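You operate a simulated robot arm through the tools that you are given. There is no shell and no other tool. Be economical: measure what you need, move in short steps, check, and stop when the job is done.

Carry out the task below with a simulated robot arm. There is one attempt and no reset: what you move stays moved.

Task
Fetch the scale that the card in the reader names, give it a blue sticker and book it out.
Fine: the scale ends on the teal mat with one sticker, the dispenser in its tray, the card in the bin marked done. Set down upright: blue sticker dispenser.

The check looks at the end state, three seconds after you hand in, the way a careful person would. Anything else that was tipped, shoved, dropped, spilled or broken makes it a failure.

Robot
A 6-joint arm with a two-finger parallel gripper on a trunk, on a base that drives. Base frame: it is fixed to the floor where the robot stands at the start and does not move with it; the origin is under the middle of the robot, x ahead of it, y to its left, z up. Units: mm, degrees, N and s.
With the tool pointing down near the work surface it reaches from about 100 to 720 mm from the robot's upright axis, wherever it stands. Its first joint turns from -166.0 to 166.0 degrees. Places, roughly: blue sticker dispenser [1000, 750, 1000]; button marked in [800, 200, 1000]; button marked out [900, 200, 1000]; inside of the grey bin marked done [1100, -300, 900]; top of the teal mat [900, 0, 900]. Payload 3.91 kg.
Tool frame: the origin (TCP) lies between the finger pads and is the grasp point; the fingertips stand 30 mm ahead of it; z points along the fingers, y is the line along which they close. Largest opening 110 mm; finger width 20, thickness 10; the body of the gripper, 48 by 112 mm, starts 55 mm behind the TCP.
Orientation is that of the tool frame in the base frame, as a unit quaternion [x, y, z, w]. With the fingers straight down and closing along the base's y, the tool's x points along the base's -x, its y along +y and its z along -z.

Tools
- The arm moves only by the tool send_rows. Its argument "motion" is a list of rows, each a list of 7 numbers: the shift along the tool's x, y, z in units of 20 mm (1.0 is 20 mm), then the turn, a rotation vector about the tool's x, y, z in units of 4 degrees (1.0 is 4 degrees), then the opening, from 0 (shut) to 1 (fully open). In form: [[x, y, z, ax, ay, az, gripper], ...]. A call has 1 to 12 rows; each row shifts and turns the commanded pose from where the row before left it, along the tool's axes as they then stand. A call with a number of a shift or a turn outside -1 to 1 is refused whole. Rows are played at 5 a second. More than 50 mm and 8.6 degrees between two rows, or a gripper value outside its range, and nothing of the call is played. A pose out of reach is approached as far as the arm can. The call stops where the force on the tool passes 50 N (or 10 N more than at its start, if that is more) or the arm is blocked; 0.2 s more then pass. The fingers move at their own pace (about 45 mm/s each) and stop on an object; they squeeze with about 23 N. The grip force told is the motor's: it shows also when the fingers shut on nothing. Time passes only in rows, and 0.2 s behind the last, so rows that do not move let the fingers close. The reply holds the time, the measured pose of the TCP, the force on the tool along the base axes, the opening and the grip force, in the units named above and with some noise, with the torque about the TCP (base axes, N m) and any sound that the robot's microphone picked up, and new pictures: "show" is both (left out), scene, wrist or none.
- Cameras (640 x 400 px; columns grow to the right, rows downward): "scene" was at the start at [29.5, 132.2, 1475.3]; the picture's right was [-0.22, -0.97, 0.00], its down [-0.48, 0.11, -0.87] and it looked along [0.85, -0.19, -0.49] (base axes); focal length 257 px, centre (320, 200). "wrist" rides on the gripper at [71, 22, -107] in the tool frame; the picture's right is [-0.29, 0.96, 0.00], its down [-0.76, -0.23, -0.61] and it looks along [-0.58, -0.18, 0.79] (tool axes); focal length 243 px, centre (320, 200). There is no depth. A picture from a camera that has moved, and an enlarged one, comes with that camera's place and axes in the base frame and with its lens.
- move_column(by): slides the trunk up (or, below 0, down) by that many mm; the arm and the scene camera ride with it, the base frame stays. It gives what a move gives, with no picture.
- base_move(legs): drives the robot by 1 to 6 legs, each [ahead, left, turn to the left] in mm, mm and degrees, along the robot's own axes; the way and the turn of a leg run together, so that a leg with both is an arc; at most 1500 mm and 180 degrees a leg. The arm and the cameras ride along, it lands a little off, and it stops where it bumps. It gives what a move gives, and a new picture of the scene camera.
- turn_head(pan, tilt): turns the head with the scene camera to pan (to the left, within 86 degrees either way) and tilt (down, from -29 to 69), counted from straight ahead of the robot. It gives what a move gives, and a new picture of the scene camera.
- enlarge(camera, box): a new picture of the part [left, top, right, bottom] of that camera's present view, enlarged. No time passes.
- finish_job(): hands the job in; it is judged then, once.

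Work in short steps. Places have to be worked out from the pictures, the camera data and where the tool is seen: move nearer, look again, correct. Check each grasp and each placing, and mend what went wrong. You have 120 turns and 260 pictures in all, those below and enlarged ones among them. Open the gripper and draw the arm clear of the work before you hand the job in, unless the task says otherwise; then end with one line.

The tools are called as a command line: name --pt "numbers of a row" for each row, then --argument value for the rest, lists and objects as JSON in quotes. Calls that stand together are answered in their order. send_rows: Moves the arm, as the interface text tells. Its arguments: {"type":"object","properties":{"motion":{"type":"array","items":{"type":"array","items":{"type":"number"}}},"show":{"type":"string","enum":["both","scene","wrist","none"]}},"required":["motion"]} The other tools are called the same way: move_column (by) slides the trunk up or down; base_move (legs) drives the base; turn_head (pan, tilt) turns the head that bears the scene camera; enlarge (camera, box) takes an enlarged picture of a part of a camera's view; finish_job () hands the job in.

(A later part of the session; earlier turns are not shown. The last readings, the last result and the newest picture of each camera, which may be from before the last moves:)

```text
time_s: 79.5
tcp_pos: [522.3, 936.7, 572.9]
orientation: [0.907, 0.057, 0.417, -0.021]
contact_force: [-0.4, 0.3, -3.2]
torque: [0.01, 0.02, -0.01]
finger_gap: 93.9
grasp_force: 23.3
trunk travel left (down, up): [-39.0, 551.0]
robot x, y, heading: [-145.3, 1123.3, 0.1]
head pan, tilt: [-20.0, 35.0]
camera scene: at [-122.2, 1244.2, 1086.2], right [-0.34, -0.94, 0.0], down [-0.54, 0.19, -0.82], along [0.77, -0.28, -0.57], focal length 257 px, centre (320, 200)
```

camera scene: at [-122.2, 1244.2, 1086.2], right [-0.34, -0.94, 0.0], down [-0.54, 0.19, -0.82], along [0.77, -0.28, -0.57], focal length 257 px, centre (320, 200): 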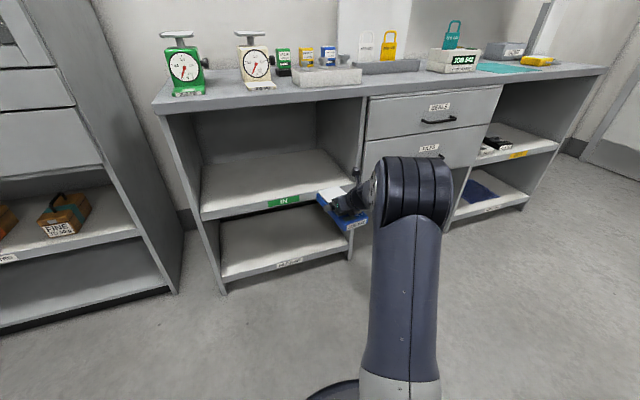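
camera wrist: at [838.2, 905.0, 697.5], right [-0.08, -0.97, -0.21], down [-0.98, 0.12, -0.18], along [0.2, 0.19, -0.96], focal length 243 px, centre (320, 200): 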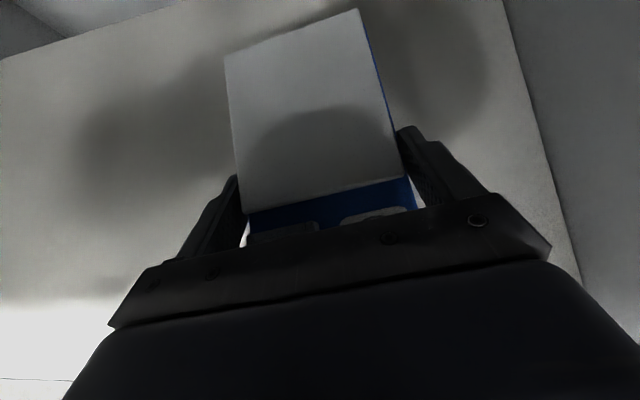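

The rear touched something near the end of the drive; I move 30 mm forward off it, then raise the trunk 400.

base_move --legs '[[30, 0, 0]]'

move_column --by 400

turn_head --pan 86 --tilt 45

```text
time_s: 80.3
tcp_pos: [550.9, 935.5, 573.2]
orientation: [0.907, 0.056, 0.417, -0.02]
contact_force: [-0.1, -0.3, -4.1]
torque: [0.02, 0.01, 0.02]
finger_gap: 93.9
grasp_force: 23.6
trunk travel left (down, up): [-39.0, 551.0]
robot x, y, heading: [-116.7, 1123.1, 0.3]
head pan, tilt: [-20.0, 35.0]
camera scene: at [-93.1, 1244.2, 1086.2], right [-0.34, -0.94, 0.0], down [-0.54, 0.19, -0.82], along [0.77, -0.28, -0.57], focal length 257 px, centre (320, 200)
```

scene: 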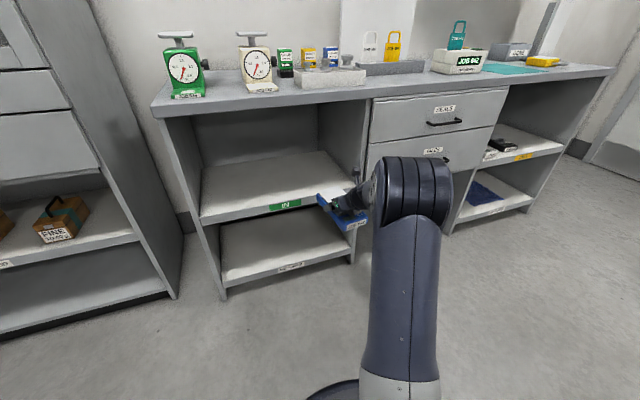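

```text
time_s: 84.1
tcp_pos: [550.6, 936.2, 972.3]
orientation: [0.907, 0.057, 0.417, -0.022]
contact_force: [0.0, -0.1, -3.7]
torque: [0.0, 0.03, 0.03]
finger_gap: 94.0
grasp_force: 23.6
trunk travel left (down, up): [-439.0, 151.0]
robot x, y, heading: [-115.4, 1122.7, 0.0]
head pan, tilt: [-20.0, 35.0]
```

```text
time_s: 86.0
tcp_pos: [551.7, 936.2, 973.4]
orientation: [0.907, 0.057, 0.417, -0.022]
contact_force: [0.0, 0.6, -3.3]
torque: [0.0, 0.02, 0.03]
finger_gap: 94.1
grasp_force: 23.2
trunk travel left (down, up): [-439.0, 151.0]
robot x, y, heading: [-122.1, 1123.9, 0.2]
head pan, tilt: [85.9, 45.0]
camera scene: at [-170.3, 1355.2, 1471.4], right [1.0, -0.07, 0.0], down [-0.05, -0.71, -0.71], along [0.05, 0.71, -0.71], focal length 257 px, centre (320, 200)
```

scene: 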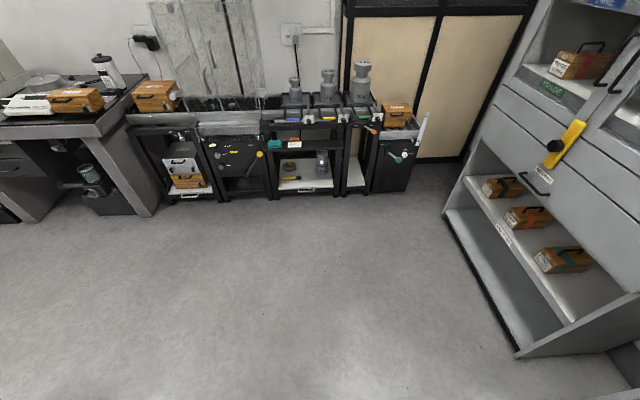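

Behind are just benches. I raise a bit more and drive to the teal mat with the scale high.

move_column --by 120

base_move --legs '[[0, -955, 0], [300, 0, 0]]'

turn_head --pan -25 --tilt 42

```text
time_s: 87.5
tcp_pos: [550.7, 936.8, 1092.4]
orientation: [0.907, 0.057, 0.416, -0.022]
contact_force: [1.1, 0.7, -2.4]
torque: [0.02, 0.02, 0.02]
finger_gap: 93.9
grasp_force: 22.9
trunk travel left (down, up): [-559.0, 31.0]
robot x, y, heading: [-116.8, 1122.3, 0.4]
head pan, tilt: [85.9, 45.0]
```

```text
time_s: 94.1
tcp_pos: [869.1, -1.8, 1092.5]
orientation: [0.907, 0.062, 0.417, -0.024]
contact_force: [-0.6, -0.5, -3.6]
torque: [0.03, 0.04, 0.0]
finger_gap: 93.9
grasp_force: 23.2
trunk travel left (down, up): [-559.0, 31.0]
robot x, y, heading: [198.9, 176.7, 1.1]
head pan, tilt: [85.9, 45.0]
camera scene: at [143.2, 409.1, 1591.4], right [1.0, -0.06, 0.0], down [-0.04, -0.71, -0.71], along [0.04, 0.71, -0.71], focal length 257 px, centre (320, 200)
```

scene: 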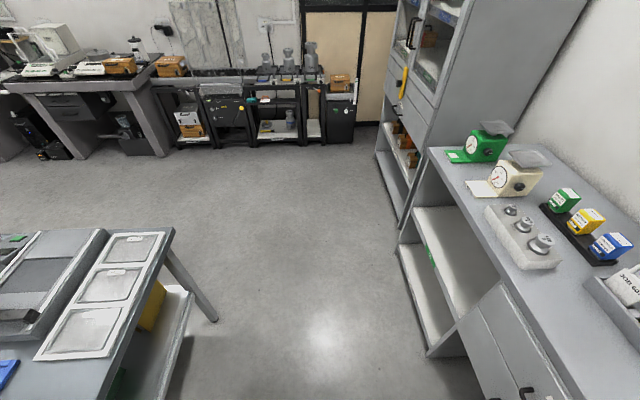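

```text
time_s: 96.0
tcp_pos: [868.5, -0.8, 1092.7]
orientation: [0.907, 0.063, 0.416, -0.025]
contact_force: [0.0, -0.5, -3.6]
torque: [-0.01, 0.03, -0.03]
finger_gap: 93.7
grasp_force: 23.0
trunk travel left (down, up): [-559.0, 31.0]
robot x, y, heading: [201.2, 177.1, 0.8]
head pan, tilt: [-25.0, 42.0]
camera scene: at [214.6, 293.8, 1595.7], right [-0.41, -0.91, 0.0], down [-0.61, 0.27, -0.74], along [0.68, -0.3, -0.67], focal length 257 px, centre (320, 200)
```

scene: 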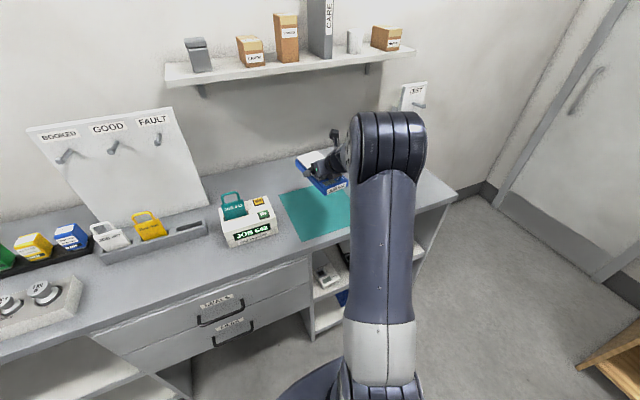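

The mat spans about x 760–1028, y −150 to 120. I nudge the scale to its centre and lower with the column, then finish with the arm.

send_rows --pt "0.45 0.35 0.52 0 0 0 0.5" --pt "0.45 0.35 0.52 0 0 0 0.5" --pt "0 0 0 0 0 0 0.5" --show "wrist"

move_column --by -125

turn_head --pan -25 --tilt 35

```text
time_s: 96.8
tcp_pos: [897.8, -12.0, 1092.2]
orientation: [0.907, 0.062, 0.416, -0.024]
contact_force: [0.8, 0.1, -3.8]
torque: [0.01, 0.02, -0.02]
finger_gap: 94.0
grasp_force: 22.7
trunk travel left (down, up): [-559.0, 31.0]
robot x, y, heading: [198.4, 178.9, 0.9]
head pan, tilt: [-25.0, 42.0]
camera wrist: at [866.5, -37.1, 1217.0], right [-0.06, -0.98, -0.21], down [-0.98, 0.1, -0.18], along [0.2, 0.2, -0.96], focal length 243 px, centre (320, 200)
```

wrist: 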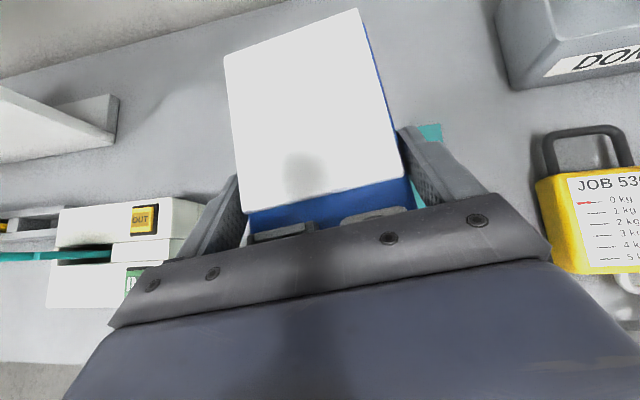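

```text
time_s: 98.3
tcp_pos: [898.1, -13.0, 968.0]
orientation: [0.907, 0.062, 0.417, -0.024]
contact_force: [0.8, 0.1, -3.1]
torque: [-0.01, 0.03, -0.01]
finger_gap: 93.9
grasp_force: 23.0
trunk travel left (down, up): [-434.0, 156.0]
robot x, y, heading: [197.7, 175.0, 0.8]
head pan, tilt: [-25.0, 42.0]
```

```text
time_s: 99.0
tcp_pos: [897.6, -11.3, 968.3]
orientation: [0.906, 0.063, 0.417, -0.025]
contact_force: [0.5, 0.8, -3.2]
torque: [-0.01, 0.05, -0.03]
finger_gap: 93.8
grasp_force: 23.5
trunk travel left (down, up): [-434.0, 156.0]
robot x, y, heading: [197.2, 175.4, 1.0]
head pan, tilt: [-25.0, 35.0]
camera scene: at [218.7, 292.0, 1481.1], right [-0.41, -0.91, 0.0], down [-0.52, 0.23, -0.82], along [0.75, -0.33, -0.57], focal length 257 px, centre (320, 200)
```

scene: 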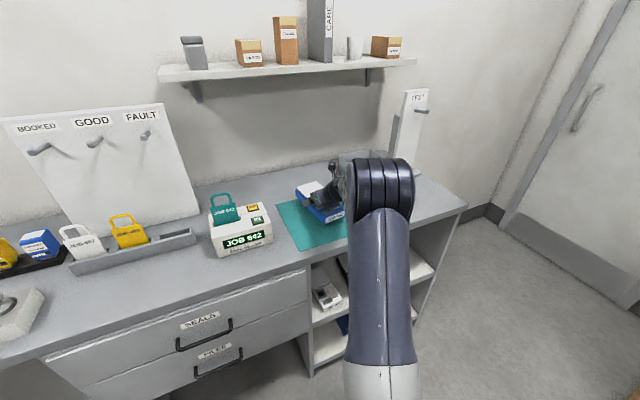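

Over the mat, about 35 mm up. I lower in 5 mm steps and watch for contact.

send_rows --pt "-0.19 0 0.163 0 0 0 0.5" --pt "-0.19 0 0.163 0 0 0 0.5" --pt "-0.19 0 0.163 0 0 0 0.5" --pt "-0.19 0 0.163 0 0 0 0.5" --pt "-0.19 0 0.163 0 0 0 0.5" --pt "0 0 0 0 0 0 0.5" --show "wrist"

enlarge --camera "scene" --box '[270, 170, 370, 255]'

```text
time_s: 100.4
tcp_pos: [898.1, -12.4, 943.0]
orientation: [0.907, 0.062, 0.416, -0.024]
contact_force: [-1.1, -0.3, -3.4]
torque: [0.01, 0.02, 0.02]
finger_gap: 93.8
grasp_force: 22.4
trunk travel left (down, up): [-434.0, 156.0]
robot x, y, heading: [200.1, 176.1, 1.1]
head pan, tilt: [-25.0, 35.0]
camera wrist: at [866.2, -37.8, 1066.7], right [-0.06, -0.98, -0.21], down [-0.98, 0.1, -0.18], along [0.2, 0.2, -0.96], focal length 243 px, centre (320, 200)
```

wrist: 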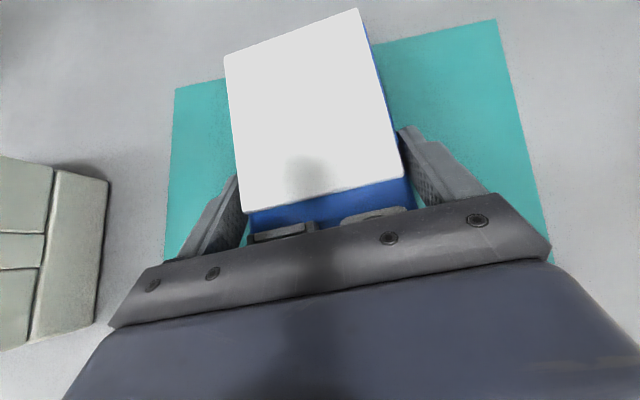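

```text
4.71 times, centred on (320, 212) of scene
camera zoom: at [218.7, 291.9, 1481.2], right [-0.41, -0.91, 0.0], down [-0.52, 0.23, -0.82], along [0.75, -0.33, -0.57], focal length 1210 px, centre (320, 141)
```

zoom: 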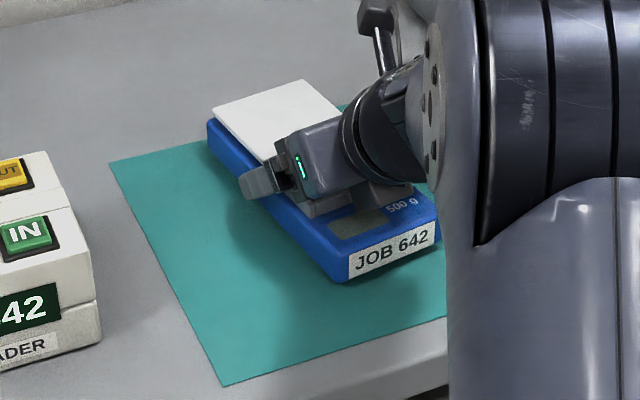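

I shift 10 mm toward me to centre on the mat and keep lowering until contact.

send_rows --pt "-0.325 0 -0.38 0 0 0 0.5" --pt "-0.15 0 0.13 0 0 0 0.5" --pt "-0.08 0 0.065 0 0 0 0.5" --pt "-0.08 0 0.065 0 0 0 0.5" --pt "0 0 0 0 0 0 0.5" --show "none"

```text
time_s: 101.6
tcp_pos: [888.0, -13.1, 935.1]
orientation: [0.907, 0.063, 0.416, -0.024]
contact_force: [-0.5, 1.1, -3.8]
torque: [0.0, 0.05, -0.01]
finger_gap: 94.0
grasp_force: 23.0
trunk travel left (down, up): [-434.0, 156.0]
robot x, y, heading: [196.0, 178.6, 0.9]
head pan, tilt: [-25.0, 35.0]
```

Not yet in contact; I continue in 2 mm steps.

send_rows --pt "-0.08 0 0.065 0 0 0 0.5" --pt "-0.08 0 0.065 0 0 0 0.5" --pt "0 0 0 0 0 0 0.5" --show "none"

send_rows --pt "-0.08 0 0.065 0 0 0 0.5" --pt "-0.08 0 0.065 0 0 0 0.5" --pt "0 0 0 0 0 0 0.5" --show "none"

enlarge --camera "scene" --box '[290, 180, 350, 235]'

```text
time_s: 102.4
tcp_pos: [886.5, -13.4, 932.8]
orientation: [0.906, 0.062, 0.419, -0.023]
contact_force: [1.5, -0.2, 11.8]
torque: [0.75, -0.17, 0.19]
finger_gap: 93.9
grasp_force: 23.1
trunk travel left (down, up): [-434.0, 156.0]
robot x, y, heading: [195.5, 177.7, 1.1]
head pan, tilt: [-25.0, 35.0]
```

```text
time_s: 103.2
tcp_pos: [887.8, -13.7, 928.2]
orientation: [0.906, 0.062, 0.418, -0.023]
contact_force: [4.2, -3.6, 20.3]
torque: [0.41, -0.12, 0.04]
finger_gap: 94.2
grasp_force: 22.9
trunk travel left (down, up): [-434.0, 156.0]
robot x, y, heading: [199.9, 177.3, 0.9]
head pan, tilt: [-25.0, 35.0]
```

```text
7.27 times, centred on (320, 208) of scene
camera zoom: at [216.9, 292.1, 1481.2], right [-0.41, -0.91, 0.0], down [-0.52, 0.23, -0.82], along [0.75, -0.33, -0.57], focal length 1869 px, centre (320, 146)
```

zoom: 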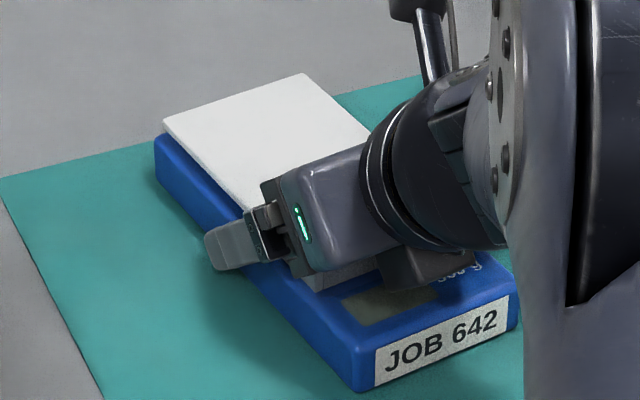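

Seated on the mat (20 N). I open and retreat along the tool axis.

send_rows --pt "0 0 0 0 0 0 0.9" --pt "0 0 0 0 0 0 1" --pt "0 0 0 0 0 0 1" --pt "0.38 0 -0.33 0 0 0 1" --pt "0.38 0 -0.33 0 0 0 1" --pt "0 0 -1 0 0 0 1" --pt "0 0 -1 0 0 0 1" --pt "0 0 -1 0 0 0 1" --pt "0 0 -1 0 0 0 1" --pt "0 0 -1 0 0 0 1" --pt "0 0 -1 0 0 0 1" --pt "0 0 0 0 0 0 1" --show "both"

```text
time_s: 105.8
tcp_pos: [796.0, -24.4, 1024.7]
orientation: [0.907, 0.062, 0.416, -0.024]
contact_force: [-0.3, -1.3, -0.1]
torque: [-0.02, -0.05, 0.02]
finger_gap: 109.9
grasp_force: 0.0
trunk travel left (down, up): [-434.0, 156.0]
robot x, y, heading: [201.7, 180.1, 0.8]
head pan, tilt: [-25.0, 35.0]
camera scene: at [218.1, 292.0, 1481.2], right [-0.41, -0.91, 0.0], down [-0.52, 0.23, -0.82], along [0.75, -0.33, -0.57], focal length 257 px, centre (320, 200)
camera wrist: at [764.6, -49.8, 1149.4], right [-0.06, -0.98, -0.21], down [-0.98, 0.1, -0.18], along [0.2, 0.2, -0.96], focal length 243 px, centre (320, 200)
```

scene: 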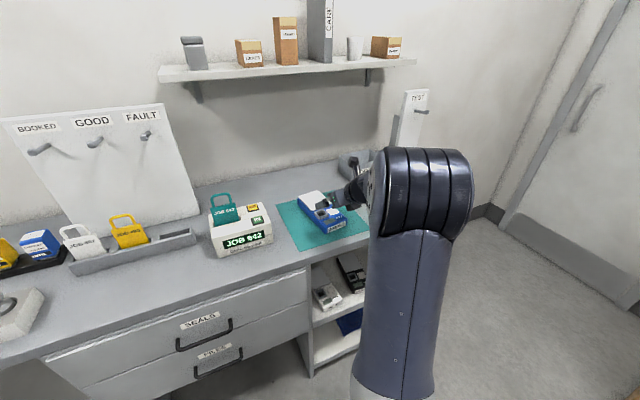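
wrist: 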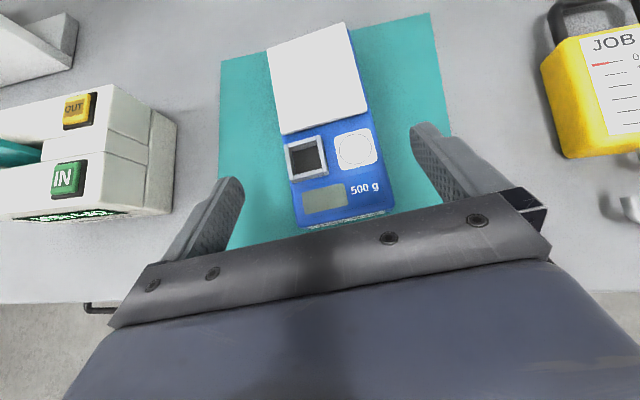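

The scale sits upright on the mat. Next I make the tool vertical and rotate it so the fingers close along x (good for dispenser and card), and raise the trunk.

send_rows --pt "0 0 0 0 -1 0 1" --pt "0 0 0 0 -1 0 1" --pt "0 0 0 0 -1 0 1" --pt "0 0 0 0 -1 0 1" --pt "0 0 0 0 -1 0 1" --pt "0 0 0 0 -1 0 1" --pt "0 0 0 0 -1 0 1" --pt "0 0 0 0 -1 0 1" --pt "0 0 0 0 -1 0 1" --pt "0 0 0 0 -1 0 1" --pt "0 0 0 0 -1 0 1" --pt "0 0 0 0 -1 0 1" --show "none"

send_rows --pt "0 0 0 0 -0.35 -1 1" --pt "0 0 0 0 0 -1 1" --pt "0 0 0 0 0 -1 1" --pt "0 0 0 0 0 -1 1" --pt "0 0 0 0 0 -1 1" --pt "0 0 0 0 0 -1 1" --pt "0 0 0 0 0 -1 1" --pt "0 0 0 0 0 -1 1" --pt "0 0 0 0 0 -1 1" --pt "0 0 0 0 0 -1 1" --pt "0 0 0 0 0 -1 1" --pt "0 0 0 0 0 0 1" --show "none"

send_rows --pt "0 0 0 0 0 -1 1" --pt "0 0 0 0 0 -1 1" --pt "0 0 0 0 0 -1 1" --pt "0 0 0 0 0 -1 1" --pt "0 0 0 0 0 -1 1" --pt "0 0 0 0 0 -1 1" --pt "0 0 0 0 0 -1 1" --pt "0 0 0 0 0 -1 1" --pt "0 0 0 0 0 -1 1" --pt "0 0 0 0 0 -0.7 1" --pt "0 0 0 0 0 0 1" --show "both"

move_column --by 150

```text
time_s: 108.4
tcp_pos: [796.8, -24.5, 1025.3]
orientation: [0.998, 0.066, 0.012, 0.003]
contact_force: [-0.4, 0.6, 0.6]
torque: [0.01, 0.0, -0.01]
finger_gap: 110.3
grasp_force: 0.0
trunk travel left (down, up): [-434.0, 156.0]
robot x, y, heading: [200.3, 178.2, 0.9]
head pan, tilt: [-25.0, 35.0]
```

```text
time_s: 111.0
tcp_pos: [797.5, -24.1, 1024.7]
orientation: [0.9, 0.436, -0.002, 0.004]
contact_force: [0.3, 0.3, 0.6]
torque: [-0.01, 0.02, 0.04]
finger_gap: 109.9
grasp_force: 0.1
trunk travel left (down, up): [-434.0, 156.0]
robot x, y, heading: [202.7, 179.3, 1.1]
head pan, tilt: [-25.0, 35.0]
```

```text
time_s: 113.4
tcp_pos: [798.1, -23.9, 1025.3]
orientation: [0.705, 0.71, -0.003, 0.003]
contact_force: [-0.5, 1.1, 0.2]
torque: [0.0, 0.0, 0.02]
finger_gap: 110.1
grasp_force: 0.0
trunk travel left (down, up): [-434.0, 156.0]
robot x, y, heading: [199.1, 175.6, 1.2]
head pan, tilt: [-25.0, 35.0]
camera scene: at [218.4, 292.0, 1481.2], right [-0.41, -0.91, 0.0], down [-0.52, 0.23, -0.82], along [0.75, -0.33, -0.57], focal length 257 px, centre (320, 200)
camera wrist: at [818.3, 47.7, 1131.7], right [0.96, -0.28, 0.0], down [-0.22, -0.76, 0.61], along [-0.17, -0.59, -0.79], focal length 243 px, centre (320, 200)
```

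scene: 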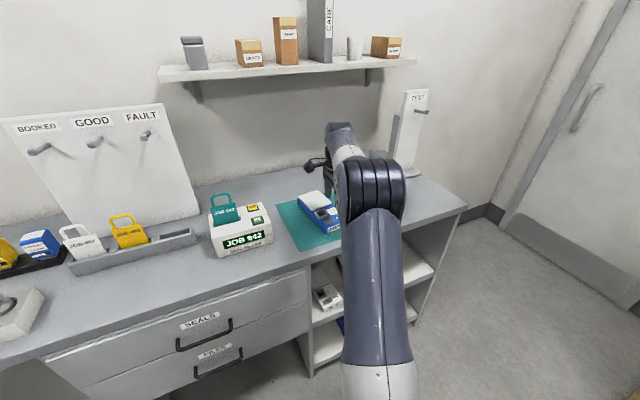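
wrist: 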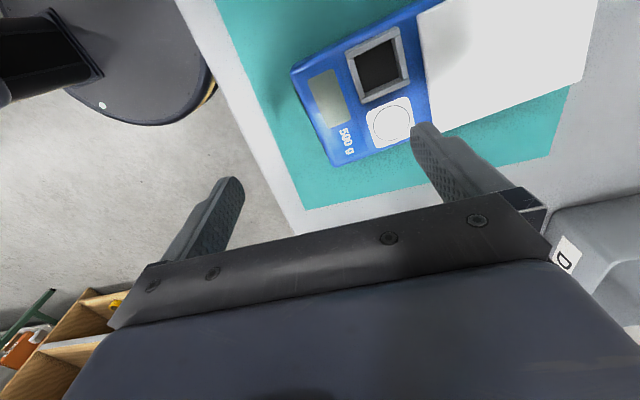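

```text
time_s: 115.2
tcp_pos: [797.4, -24.7, 1175.1]
orientation: [0.705, 0.71, -0.003, 0.003]
contact_force: [0.1, -0.2, -0.4]
torque: [0.01, 0.02, -0.02]
finger_gap: 110.0
grasp_force: 0.0
trunk travel left (down, up): [-584.0, 6.0]
robot x, y, heading: [198.8, 178.3, 0.8]
head pan, tilt: [-25.0, 35.0]
```

Spot triangulates to ≈ (857, −42, 921). Now I drive to the blue dispenser and look at it.

base_move --legs '[[0, 700, 0], [100, 0, -1]]'

turn_head --pan -20 --tilt 35

send_rows --pt "0 1 0 0 0 0 1" --pt "0 1 0 0 0 0 1" --pt "0 0.5 0 0 0 0 1" --pt "0 0 0 0 0 0 1" --show "both"

```text
time_s: 119.8
tcp_pos: [885.8, 675.3, 1174.1]
orientation: [0.715, 0.699, -0.004, 0.002]
contact_force: [0.0, -0.3, 0.3]
torque: [-0.05, 0.03, 0.01]
finger_gap: 109.9
grasp_force: 0.0
trunk travel left (down, up): [-584.0, 6.0]
robot x, y, heading: [295.3, 895.7, -0.8]
head pan, tilt: [-25.0, 35.0]
camera scene: at [317.1, 1009.5, 1631.1], right [-0.44, -0.9, 0.0], down [-0.52, 0.25, -0.82], along [0.74, -0.36, -0.57], focal length 257 px, centre (320, 200)
```

scene: 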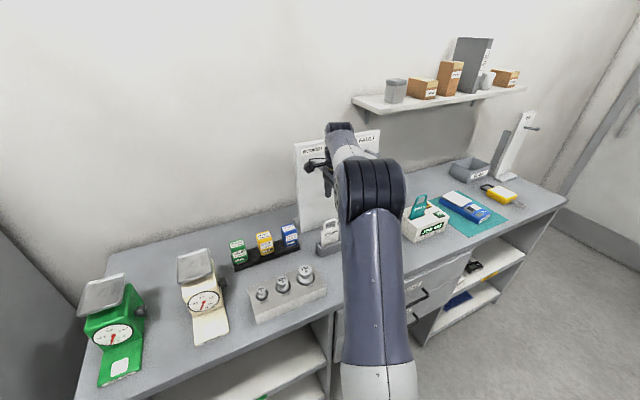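

```text
time_s: 120.5
tcp_pos: [885.6, 675.2, 1175.2]
orientation: [0.715, 0.699, -0.003, 0.004]
contact_force: [0.6, -0.5, 1.0]
torque: [0.02, -0.02, 0.0]
finger_gap: 110.0
grasp_force: 0.1
trunk travel left (down, up): [-584.0, 6.0]
robot x, y, heading: [292.9, 897.4, -1.1]
head pan, tilt: [-20.0, 35.0]
camera scene: at [319.4, 1016.5, 1631.2], right [-0.36, -0.93, 0.0], down [-0.54, 0.2, -0.82], along [0.77, -0.29, -0.57], focal length 257 px, centre (320, 200)
```

scene: 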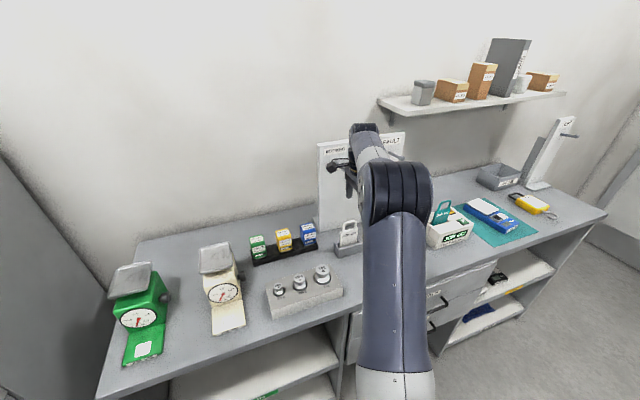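

```text
time_s: 121.3
tcp_pos: [921.8, 675.1, 1176.0]
orientation: [0.716, 0.698, -0.008, -0.004]
contact_force: [-41.0, 9.4, 0.4]
torque: [-0.48, -2.44, 0.87]
finger_gap: 90.0
grasp_force: 0.1
trunk travel left (down, up): [-584.0, 6.0]
robot x, y, heading: [295.2, 895.2, -0.9]
head pan, tilt: [-20.0, 35.0]
stopped in row 4: the force on the tool passed its limit at 51 N (the readings are from after the stop); the commanded pose is now the measured one
camera scene: at [310.6, 1018.5, 1631.3], right [-0.36, -0.93, 0.0], down [-0.53, 0.2, -0.82], along [0.77, -0.29, -0.57], focal length 257 px, centre (320, 200)
camera wrist: at [947.9, 745.3, 1282.6], right [0.95, -0.31, -0.01], down [-0.24, -0.75, 0.62], along [-0.2, -0.58, -0.79], focal length 243 px, centre (320, 200)
```

scene: 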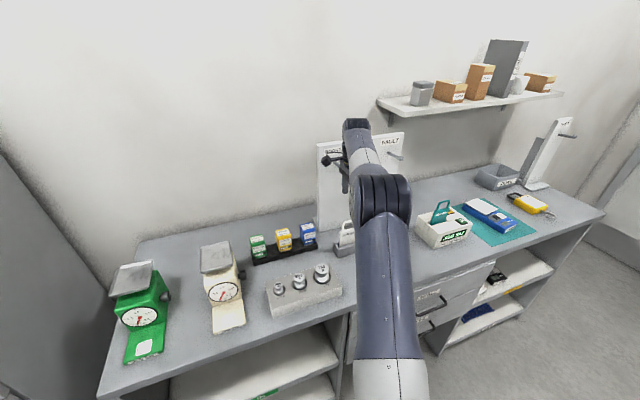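
wrist: 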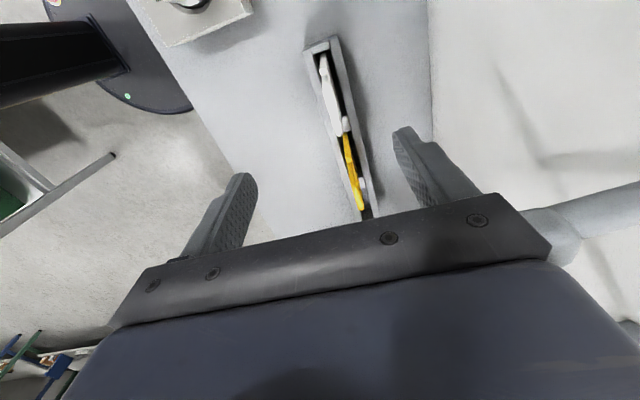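

The front finger pressed the hook board's peg; I back off at once and inspect the board.

send_rows --pt "0 -1 0 0 0 0 1" --pt "0 -1 0 0 0 0 1" --pt "0 -1 0 0 0 0 1" --pt "0 -1 0 0 0 0 1" --pt "0 0 0 0 0 0 1" --show "scene"

enlarge --camera "scene" --box '[230, 110, 450, 270]'

```text
time_s: 122.5
tcp_pos: [850.8, 675.8, 1174.1]
orientation: [0.715, 0.699, -0.007, -0.003]
contact_force: [-0.3, -0.3, 0.1]
torque: [0.0, 0.0, 0.01]
finger_gap: 110.0
grasp_force: 0.1
trunk travel left (down, up): [-584.0, 6.0]
robot x, y, heading: [291.1, 895.7, -1.0]
head pan, tilt: [-20.0, 35.0]
camera scene: at [318.3, 1016.8, 1631.2], right [-0.36, -0.93, 0.0], down [-0.54, 0.2, -0.82], along [0.77, -0.29, -0.57], focal length 257 px, centre (320, 200)
```

scene: 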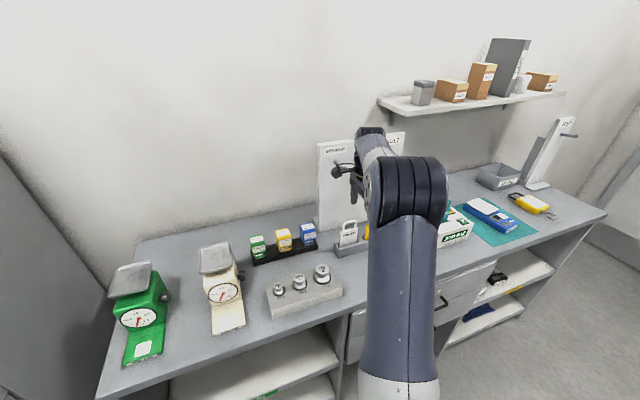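

```text
2.50 times, centred on (340, 190) of scene
camera zoom: at [318.3, 1016.8, 1631.2], right [-0.36, -0.93, 0.0], down [-0.54, 0.2, -0.82], along [0.77, -0.29, -0.57], focal length 643 px, centre (270, 225)
```

zoom: 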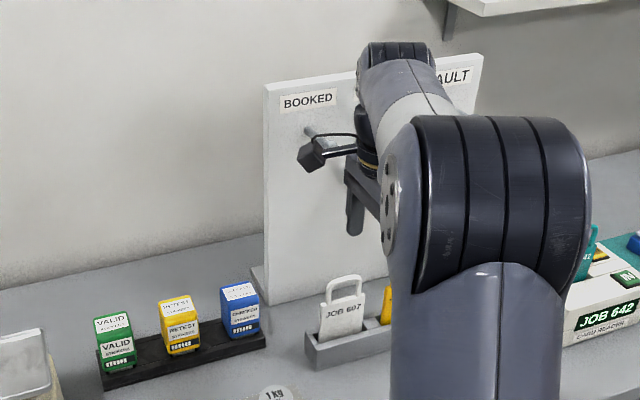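

The board looks unmoved. I move left past the board and then a bit forward, to see the dispenser in the wrist camera.

send_rows --pt "1 0 0 0 0 0 1" --pt "1 0 0 0 0 0 1" --pt "1 0 0 0 0 0 1" --pt "1 0 0 0 0 0 1" --pt "1 0 0 0 0 0 1" --pt "1 0 0 0 0 0 1" --pt "1 0 0 0 0 0 1" --pt "0.5 0.9 0 0 0 0 1" --pt "0 1 0 0 0 0 1" --pt "0 1 0 0 0 0 1" --pt "0 1 0 0 0 0 1" --pt "0 0 0 0 0 0 1" --show "both"

```text
time_s: 125.1
tcp_pos: [931.8, 824.9, 1172.6]
orientation: [0.715, 0.699, -0.007, -0.003]
contact_force: [-0.1, 0.0, -0.2]
torque: [0.0, 0.01, 0.03]
finger_gap: 110.1
grasp_force: 0.0
trunk travel left (down, up): [-584.0, 6.0]
robot x, y, heading: [291.8, 897.7, -1.0]
head pan, tilt: [-20.0, 35.0]
camera scene: at [318.6, 1016.8, 1631.2], right [-0.36, -0.93, 0.0], down [-0.54, 0.2, -0.82], along [0.77, -0.29, -0.57], focal length 257 px, centre (320, 200)
camera wrist: at [957.1, 895.2, 1278.2], right [0.95, -0.31, -0.01], down [-0.24, -0.75, 0.62], along [-0.2, -0.58, -0.79], focal length 243 px, centre (320, 200)
```

scene: 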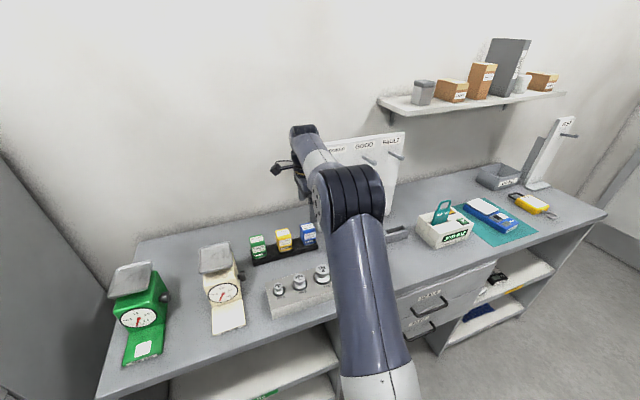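
wrist: 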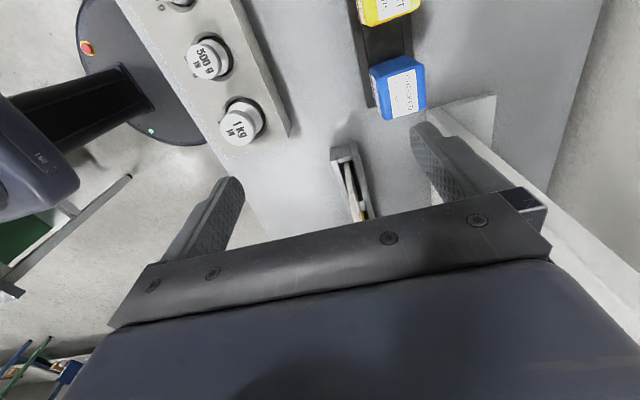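

The blue dispenser is in the wrist view; I zoom to get its outline.

enlarge --camera "wrist" --box '[350, 40, 450, 140]'

enlarge --camera "scene" --box '[240, 210, 340, 280]'

```text
4.00 times, centred on (400, 90) of wrist
camera zoom: at [957.1, 895.2, 1278.2], right [0.95, -0.31, -0.01], down [-0.24, -0.75, 0.62], along [-0.2, -0.58, -0.79], focal length 970 px, centre (0, 640)
```

zoom: 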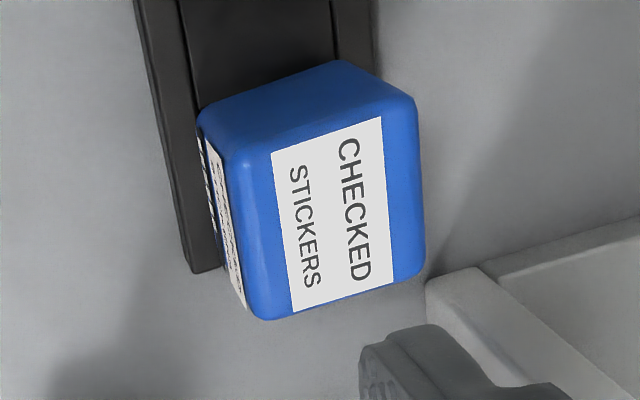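

```text
5.71 times, centred on (290, 245) of scene
camera zoom: at [318.6, 1016.8, 1631.2], right [-0.36, -0.93, 0.0], down [-0.54, 0.2, -0.82], along [0.77, -0.29, -0.57], focal length 1469 px, centre (491, -57)
```

zoom: 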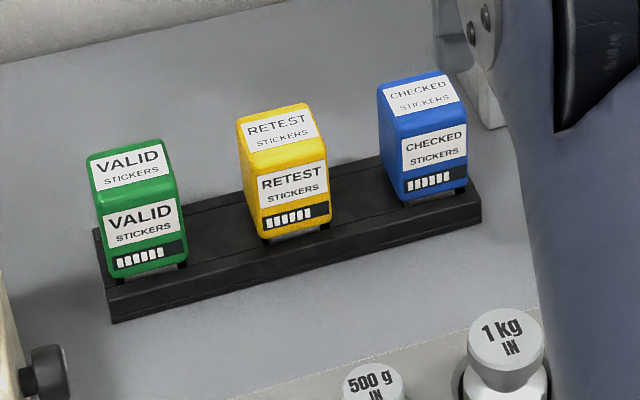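

Triangulated: dispenser top centre (1017, 803, 1006), about 50 mm square. I drive 40 mm forward and align above it.

base_move --legs '[[40, 0, 0]]'

send_rows --pt "-0.5 0.7 0 0 0 0 1" --pt "-0.5 0.75 0 0 0 0 1" --pt "0 0.75 0 0 0 0 1" --pt "0 0 0 0 0 0 1" --show "wrist"

```text
time_s: 126.0
tcp_pos: [973.6, 824.7, 1171.0]
orientation: [0.715, 0.699, -0.008, -0.003]
contact_force: [-0.5, -0.5, 0.8]
torque: [0.01, 0.03, -0.01]
finger_gap: 109.9
grasp_force: 0.0
trunk travel left (down, up): [-584.0, 6.0]
robot x, y, heading: [330.5, 897.4, -1.0]
head pan, tilt: [-20.0, 35.0]
camera scene: at [359.7, 1016.2, 1631.1], right [-0.36, -0.93, 0.0], down [-0.54, 0.2, -0.82], along [0.77, -0.29, -0.57], focal length 257 px, centre (320, 200)
```

scene: 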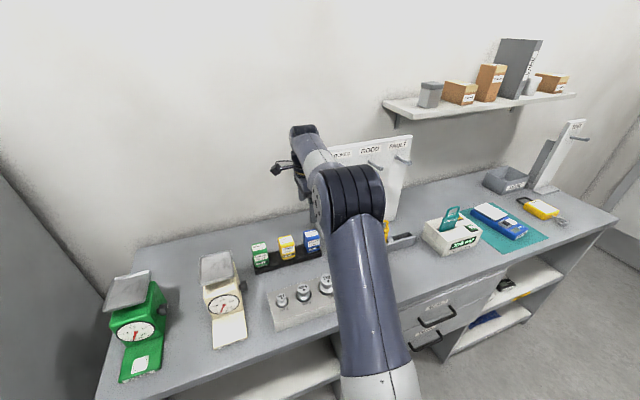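

```text
time_s: 127.0
tcp_pos: [1016.7, 804.2, 1171.3]
orientation: [0.715, 0.699, -0.007, -0.004]
contact_force: [-0.1, 0.7, -0.5]
torque: [0.02, 0.0, -0.02]
finger_gap: 110.1
grasp_force: 0.2
trunk travel left (down, up): [-584.0, 6.0]
robot x, y, heading: [332.7, 895.7, -1.0]
head pan, tilt: [-20.0, 35.0]
camera wrist: at [1042.1, 874.3, 1278.0], right [0.95, -0.31, -0.01], down [-0.24, -0.75, 0.62], along [-0.2, -0.58, -0.79], focal length 243 px, centre (320, 200)
```

wrist: 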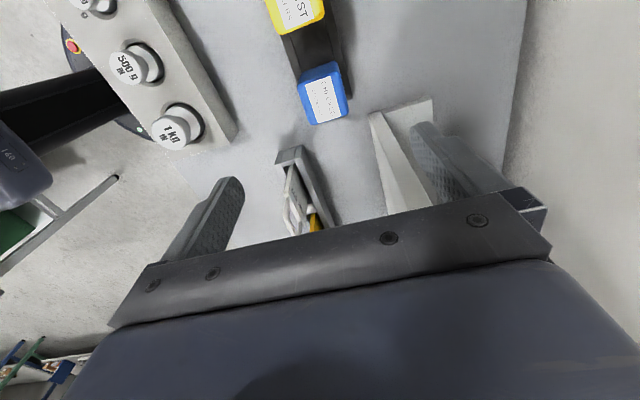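

Alignment confirmed within 3 mm. I descend to straddle the top and look.

send_rows --pt "0.05 0.1 1 0 0 0 1" --pt "0 0 1 0 0 0 1" --pt "0 0 1 0 0 0 1" --pt "0 0 1 0 0 0 1" --pt "0 0 1 0 0 0 1" --pt "0 0 1 0 0 0 1" --pt "0 0 1 0 0 0 1" --pt "0 0 0.9 0 0 0 1" --pt "0 0 0 0 0 0 1" --show "both"

```text
time_s: 129.0
tcp_pos: [1014.9, 803.7, 1012.5]
orientation: [0.715, 0.699, -0.006, -0.003]
contact_force: [-0.4, -0.5, -0.4]
torque: [0.01, 0.03, -0.01]
finger_gap: 110.1
grasp_force: 0.1
trunk travel left (down, up): [-584.0, 6.0]
robot x, y, heading: [331.5, 896.0, -0.9]
head pan, tilt: [-20.0, 35.0]
camera scene: at [358.9, 1016.2, 1631.2], right [-0.36, -0.93, 0.0], down [-0.54, 0.2, -0.82], along [0.77, -0.29, -0.57], focal length 257 px, centre (320, 200)
camera wrist: at [1039.7, 875.3, 1119.5], right [0.95, -0.31, -0.01], down [-0.24, -0.75, 0.62], along [-0.2, -0.58, -0.79], focal length 243 px, centre (320, 200)
```

scene: 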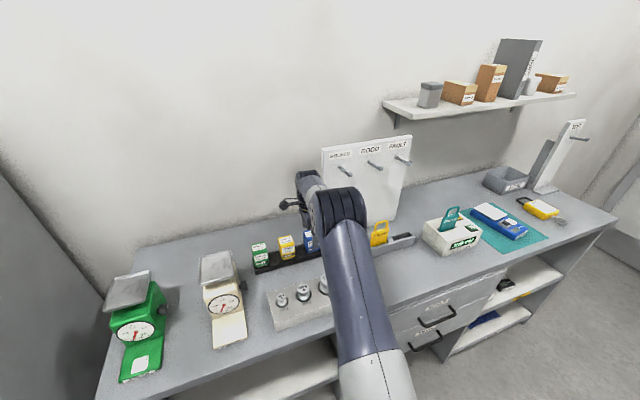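
wrist: 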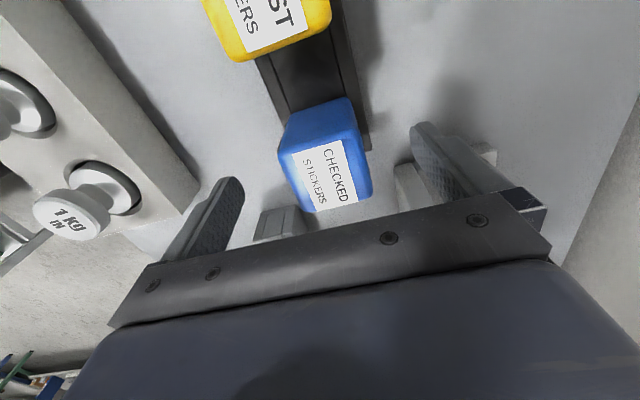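

Wrist parallax gives a lower top: (1018, 799, z≈981). I correct slightly, descend 40 mm, then close.

send_rows --pt "-0.22 0.15 0.5 0 0 0 1" --pt "0 0 0.75 0 0 0 1" --pt "0 0 0.75 0 0 0 1" --pt "0 0 0 0 0 0 1" --show "wrist"

enlarge --camera "scene" --box '[240, 180, 360, 290]'

```text
time_s: 130.0
tcp_pos: [1018.9, 798.4, 973.2]
orientation: [0.715, 0.699, -0.007, -0.004]
contact_force: [-0.3, 0.1, -1.1]
torque: [-0.01, -0.01, 0.04]
finger_gap: 110.3
grasp_force: 0.1
trunk travel left (down, up): [-584.0, 6.0]
robot x, y, heading: [336.5, 896.5, -1.2]
head pan, tilt: [-20.0, 35.0]
camera wrist: at [1042.7, 869.4, 1080.4], right [0.95, -0.31, -0.01], down [-0.24, -0.75, 0.62], along [-0.2, -0.58, -0.79], focal length 243 px, centre (320, 200)
```

wrist: 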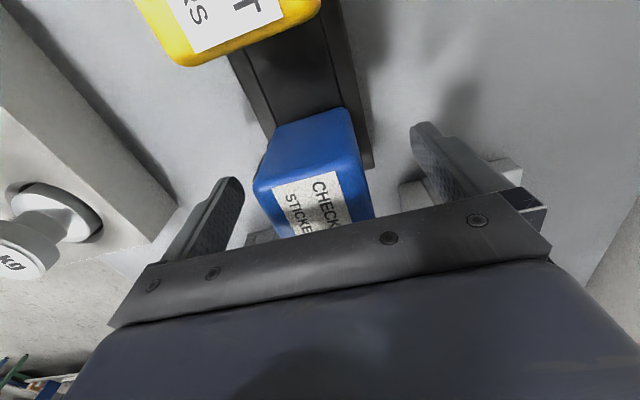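

```text
3.64 times, centred on (300, 235) of scene
camera zoom: at [359.0, 1016.2, 1631.2], right [-0.36, -0.93, 0.0], down [-0.54, 0.2, -0.82], along [0.77, -0.29, -0.57], focal length 935 px, centre (393, 73)
```

zoom: 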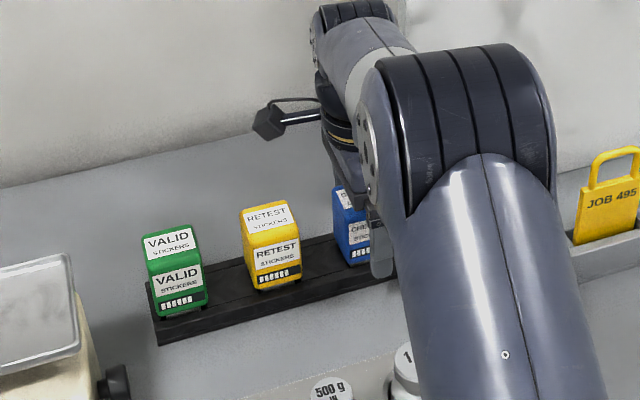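

Well placed. I close on the dispenser.

send_rows --pt "0 0 0 0 0 0 0.7" --pt "0 0 0 0 0 0 0.5" --pt "0 0 0 0 0 0 0.3" --pt "0 0 0 0 0 0 0.25" --pt "0 0 0 0 0 0 0.2" --pt "0 0 0 0 0 0 0.2" --show "wrist"

```text
time_s: 131.4
tcp_pos: [1017.3, 799.0, 974.4]
orientation: [0.715, 0.699, -0.007, -0.004]
contact_force: [1.3, 0.8, 0.7]
torque: [-0.04, -0.04, 0.02]
finger_gap: 49.8
grasp_force: 23.0
trunk travel left (down, up): [-584.0, 6.0]
robot x, y, heading: [331.8, 895.6, -0.9]
head pan, tilt: [-20.0, 35.0]
camera wrist: at [1042.8, 869.5, 1080.7], right [0.95, -0.31, -0.01], down [-0.24, -0.75, 0.62], along [-0.2, -0.58, -0.79], focal length 243 px, centre (320, 200)
```

wrist: 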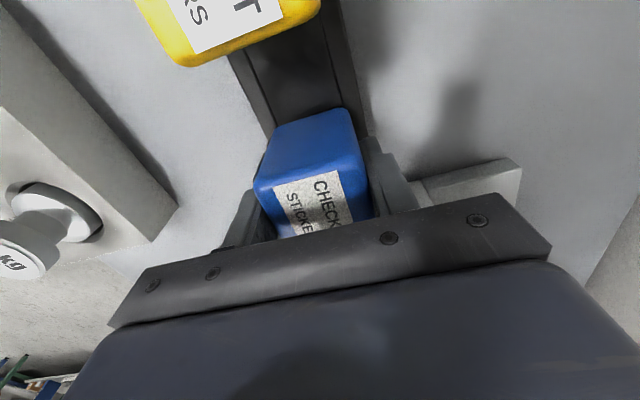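

Gripped at 49.8 mm. Grip pose noted (1017, 799, 974). I lift.

send_rows --pt "0 0 -0.5 0 0 0 0.2" --pt "0 0 -1 0 0 0 0.2" --pt "0 0 -1 0 0 0 0.2" --pt "0 0 -1 0 0 0 0.2" --pt "0 0 -1 0 0 0 0.2" --pt "0 0 -1 0 0 0 0.2" --pt "0 0 -1 0 0 0 0.2" --pt "0 0 -1 0 0 0 0.2" --pt "0 0 -1 0 0 0 0.2" --pt "0 0 -1 0 0 0 0.2" --pt "0 0 -0.5 0 0 0 0.2" --pt "0 0 0 0 0 0 0.2" --show "both"

enlarge --camera "scene" --box '[240, 180, 360, 290]'

```text
time_s: 134.0
tcp_pos: [1021.4, 800.8, 1173.1]
orientation: [0.715, 0.699, -0.007, -0.004]
contact_force: [-0.5, 0.2, -1.4]
torque: [0.03, 0.02, 0.02]
finger_gap: 49.8
grasp_force: 23.3
trunk travel left (down, up): [-584.0, 6.0]
robot x, y, heading: [338.7, 891.0, -0.7]
head pan, tilt: [-20.0, 35.0]
camera scene: at [359.1, 1016.2, 1631.2], right [-0.36, -0.93, 0.0], down [-0.54, 0.2, -0.82], along [0.77, -0.29, -0.57], focal length 257 px, centre (320, 200)
camera wrist: at [1045.4, 871.2, 1279.4], right [0.95, -0.31, -0.01], down [-0.24, -0.75, 0.62], along [-0.2, -0.58, -0.79], focal length 243 px, centre (320, 200)
```

scene: 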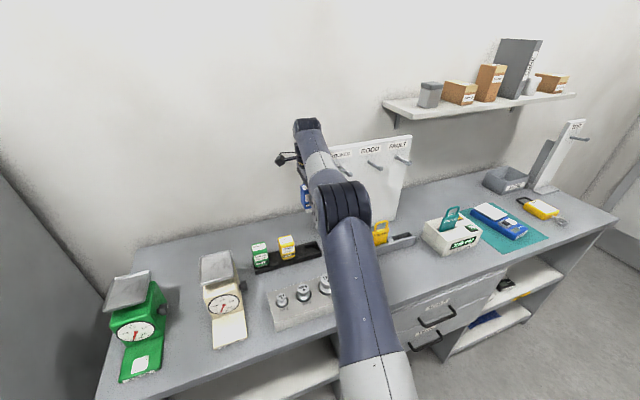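
wrist: 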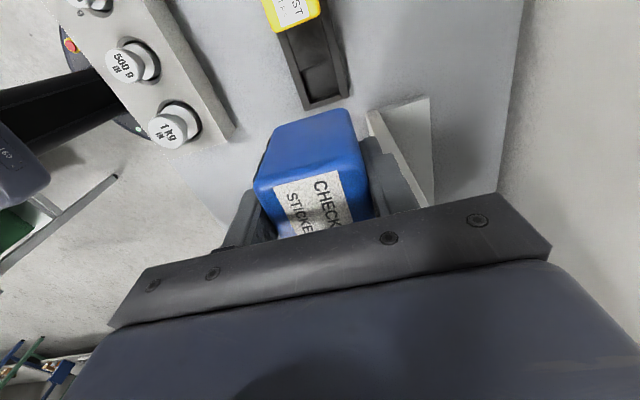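

```text
3.64 times, centred on (300, 235) of scene
camera zoom: at [359.1, 1016.2, 1631.2], right [-0.36, -0.93, 0.0], down [-0.54, 0.2, -0.82], along [0.77, -0.29, -0.57], focal length 935 px, centre (393, 73)
```

zoom: 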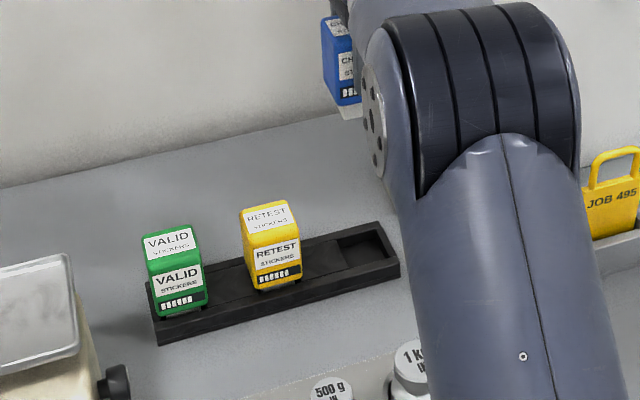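

The dispenser is out; its pocket in the tray is visible. I back off from the board and drive to the scale.

base_move --legs '[[-165, 0, 0], [0, -815, 0]]'

turn_head --pan -20 --tilt 45

send_rows --pt "0 0 0 0 0 0 0.2" --show "wrist"

```text
time_s: 139.4
tcp_pos: [845.1, -5.4, 1171.8]
orientation: [0.714, 0.7, -0.007, -0.003]
contact_force: [0.7, -0.1, -2.0]
torque: [-0.02, -0.01, -0.02]
finger_gap: 49.7
grasp_force: 22.8
trunk travel left (down, up): [-584.0, 6.0]
robot x, y, heading: [151.7, 89.1, -0.8]
head pan, tilt: [-20.0, 35.0]
camera scene: at [182.7, 208.6, 1631.2], right [-0.35, -0.94, 0.0], down [-0.54, 0.2, -0.82], along [0.77, -0.29, -0.57], focal length 257 px, centre (320, 200)
```

scene: 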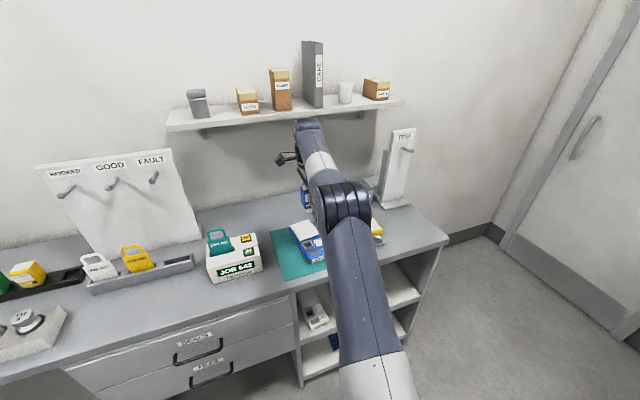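

```text
time_s: 140.1
tcp_pos: [846.1, -4.6, 1172.6]
orientation: [0.714, 0.7, -0.007, -0.003]
contact_force: [0.0, -0.5, -1.5]
torque: [0.04, 0.01, 0.01]
finger_gap: 50.0
grasp_force: 22.6
trunk travel left (down, up): [-584.0, 6.0]
robot x, y, heading: [158.7, 88.0, -0.9]
head pan, tilt: [-20.0, 45.0]
camera scene: at [176.4, 211.1, 1616.4], right [-0.35, -0.94, 0.0], down [-0.66, 0.25, -0.71], along [0.66, -0.25, -0.71], focal length 257 px, centre (320, 200)
```

scene: 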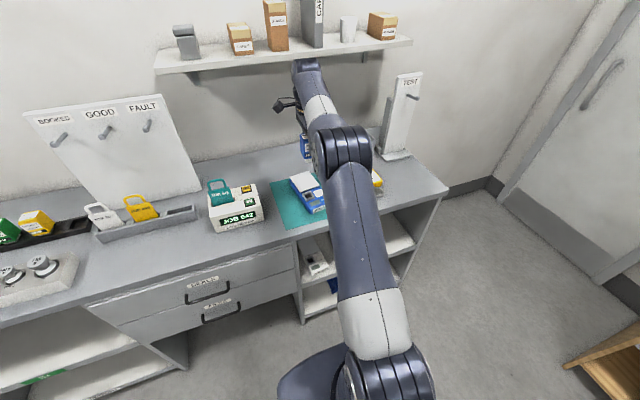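

```text
time_s: 140.5
tcp_pos: [844.8, -5.4, 1171.5]
orientation: [0.714, 0.7, -0.007, -0.003]
contact_force: [0.9, 1.0, -1.8]
torque: [0.03, 0.0, 0.01]
finger_gap: 49.6
grasp_force: 22.8
trunk travel left (down, up): [-584.0, 6.0]
robot x, y, heading: [159.8, 87.2, -1.0]
head pan, tilt: [-20.0, 45.0]
camera wrist: at [869.6, 66.1, 1279.1], right [0.95, -0.31, -0.01], down [-0.24, -0.75, 0.62], along [-0.2, -0.58, -0.79], focal length 243 px, centre (320, 200)
```

wrist: 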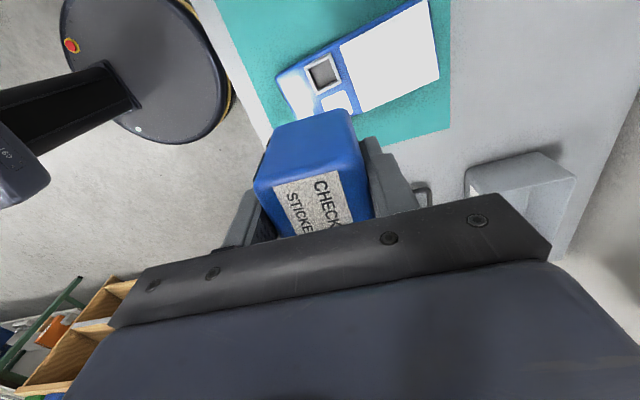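

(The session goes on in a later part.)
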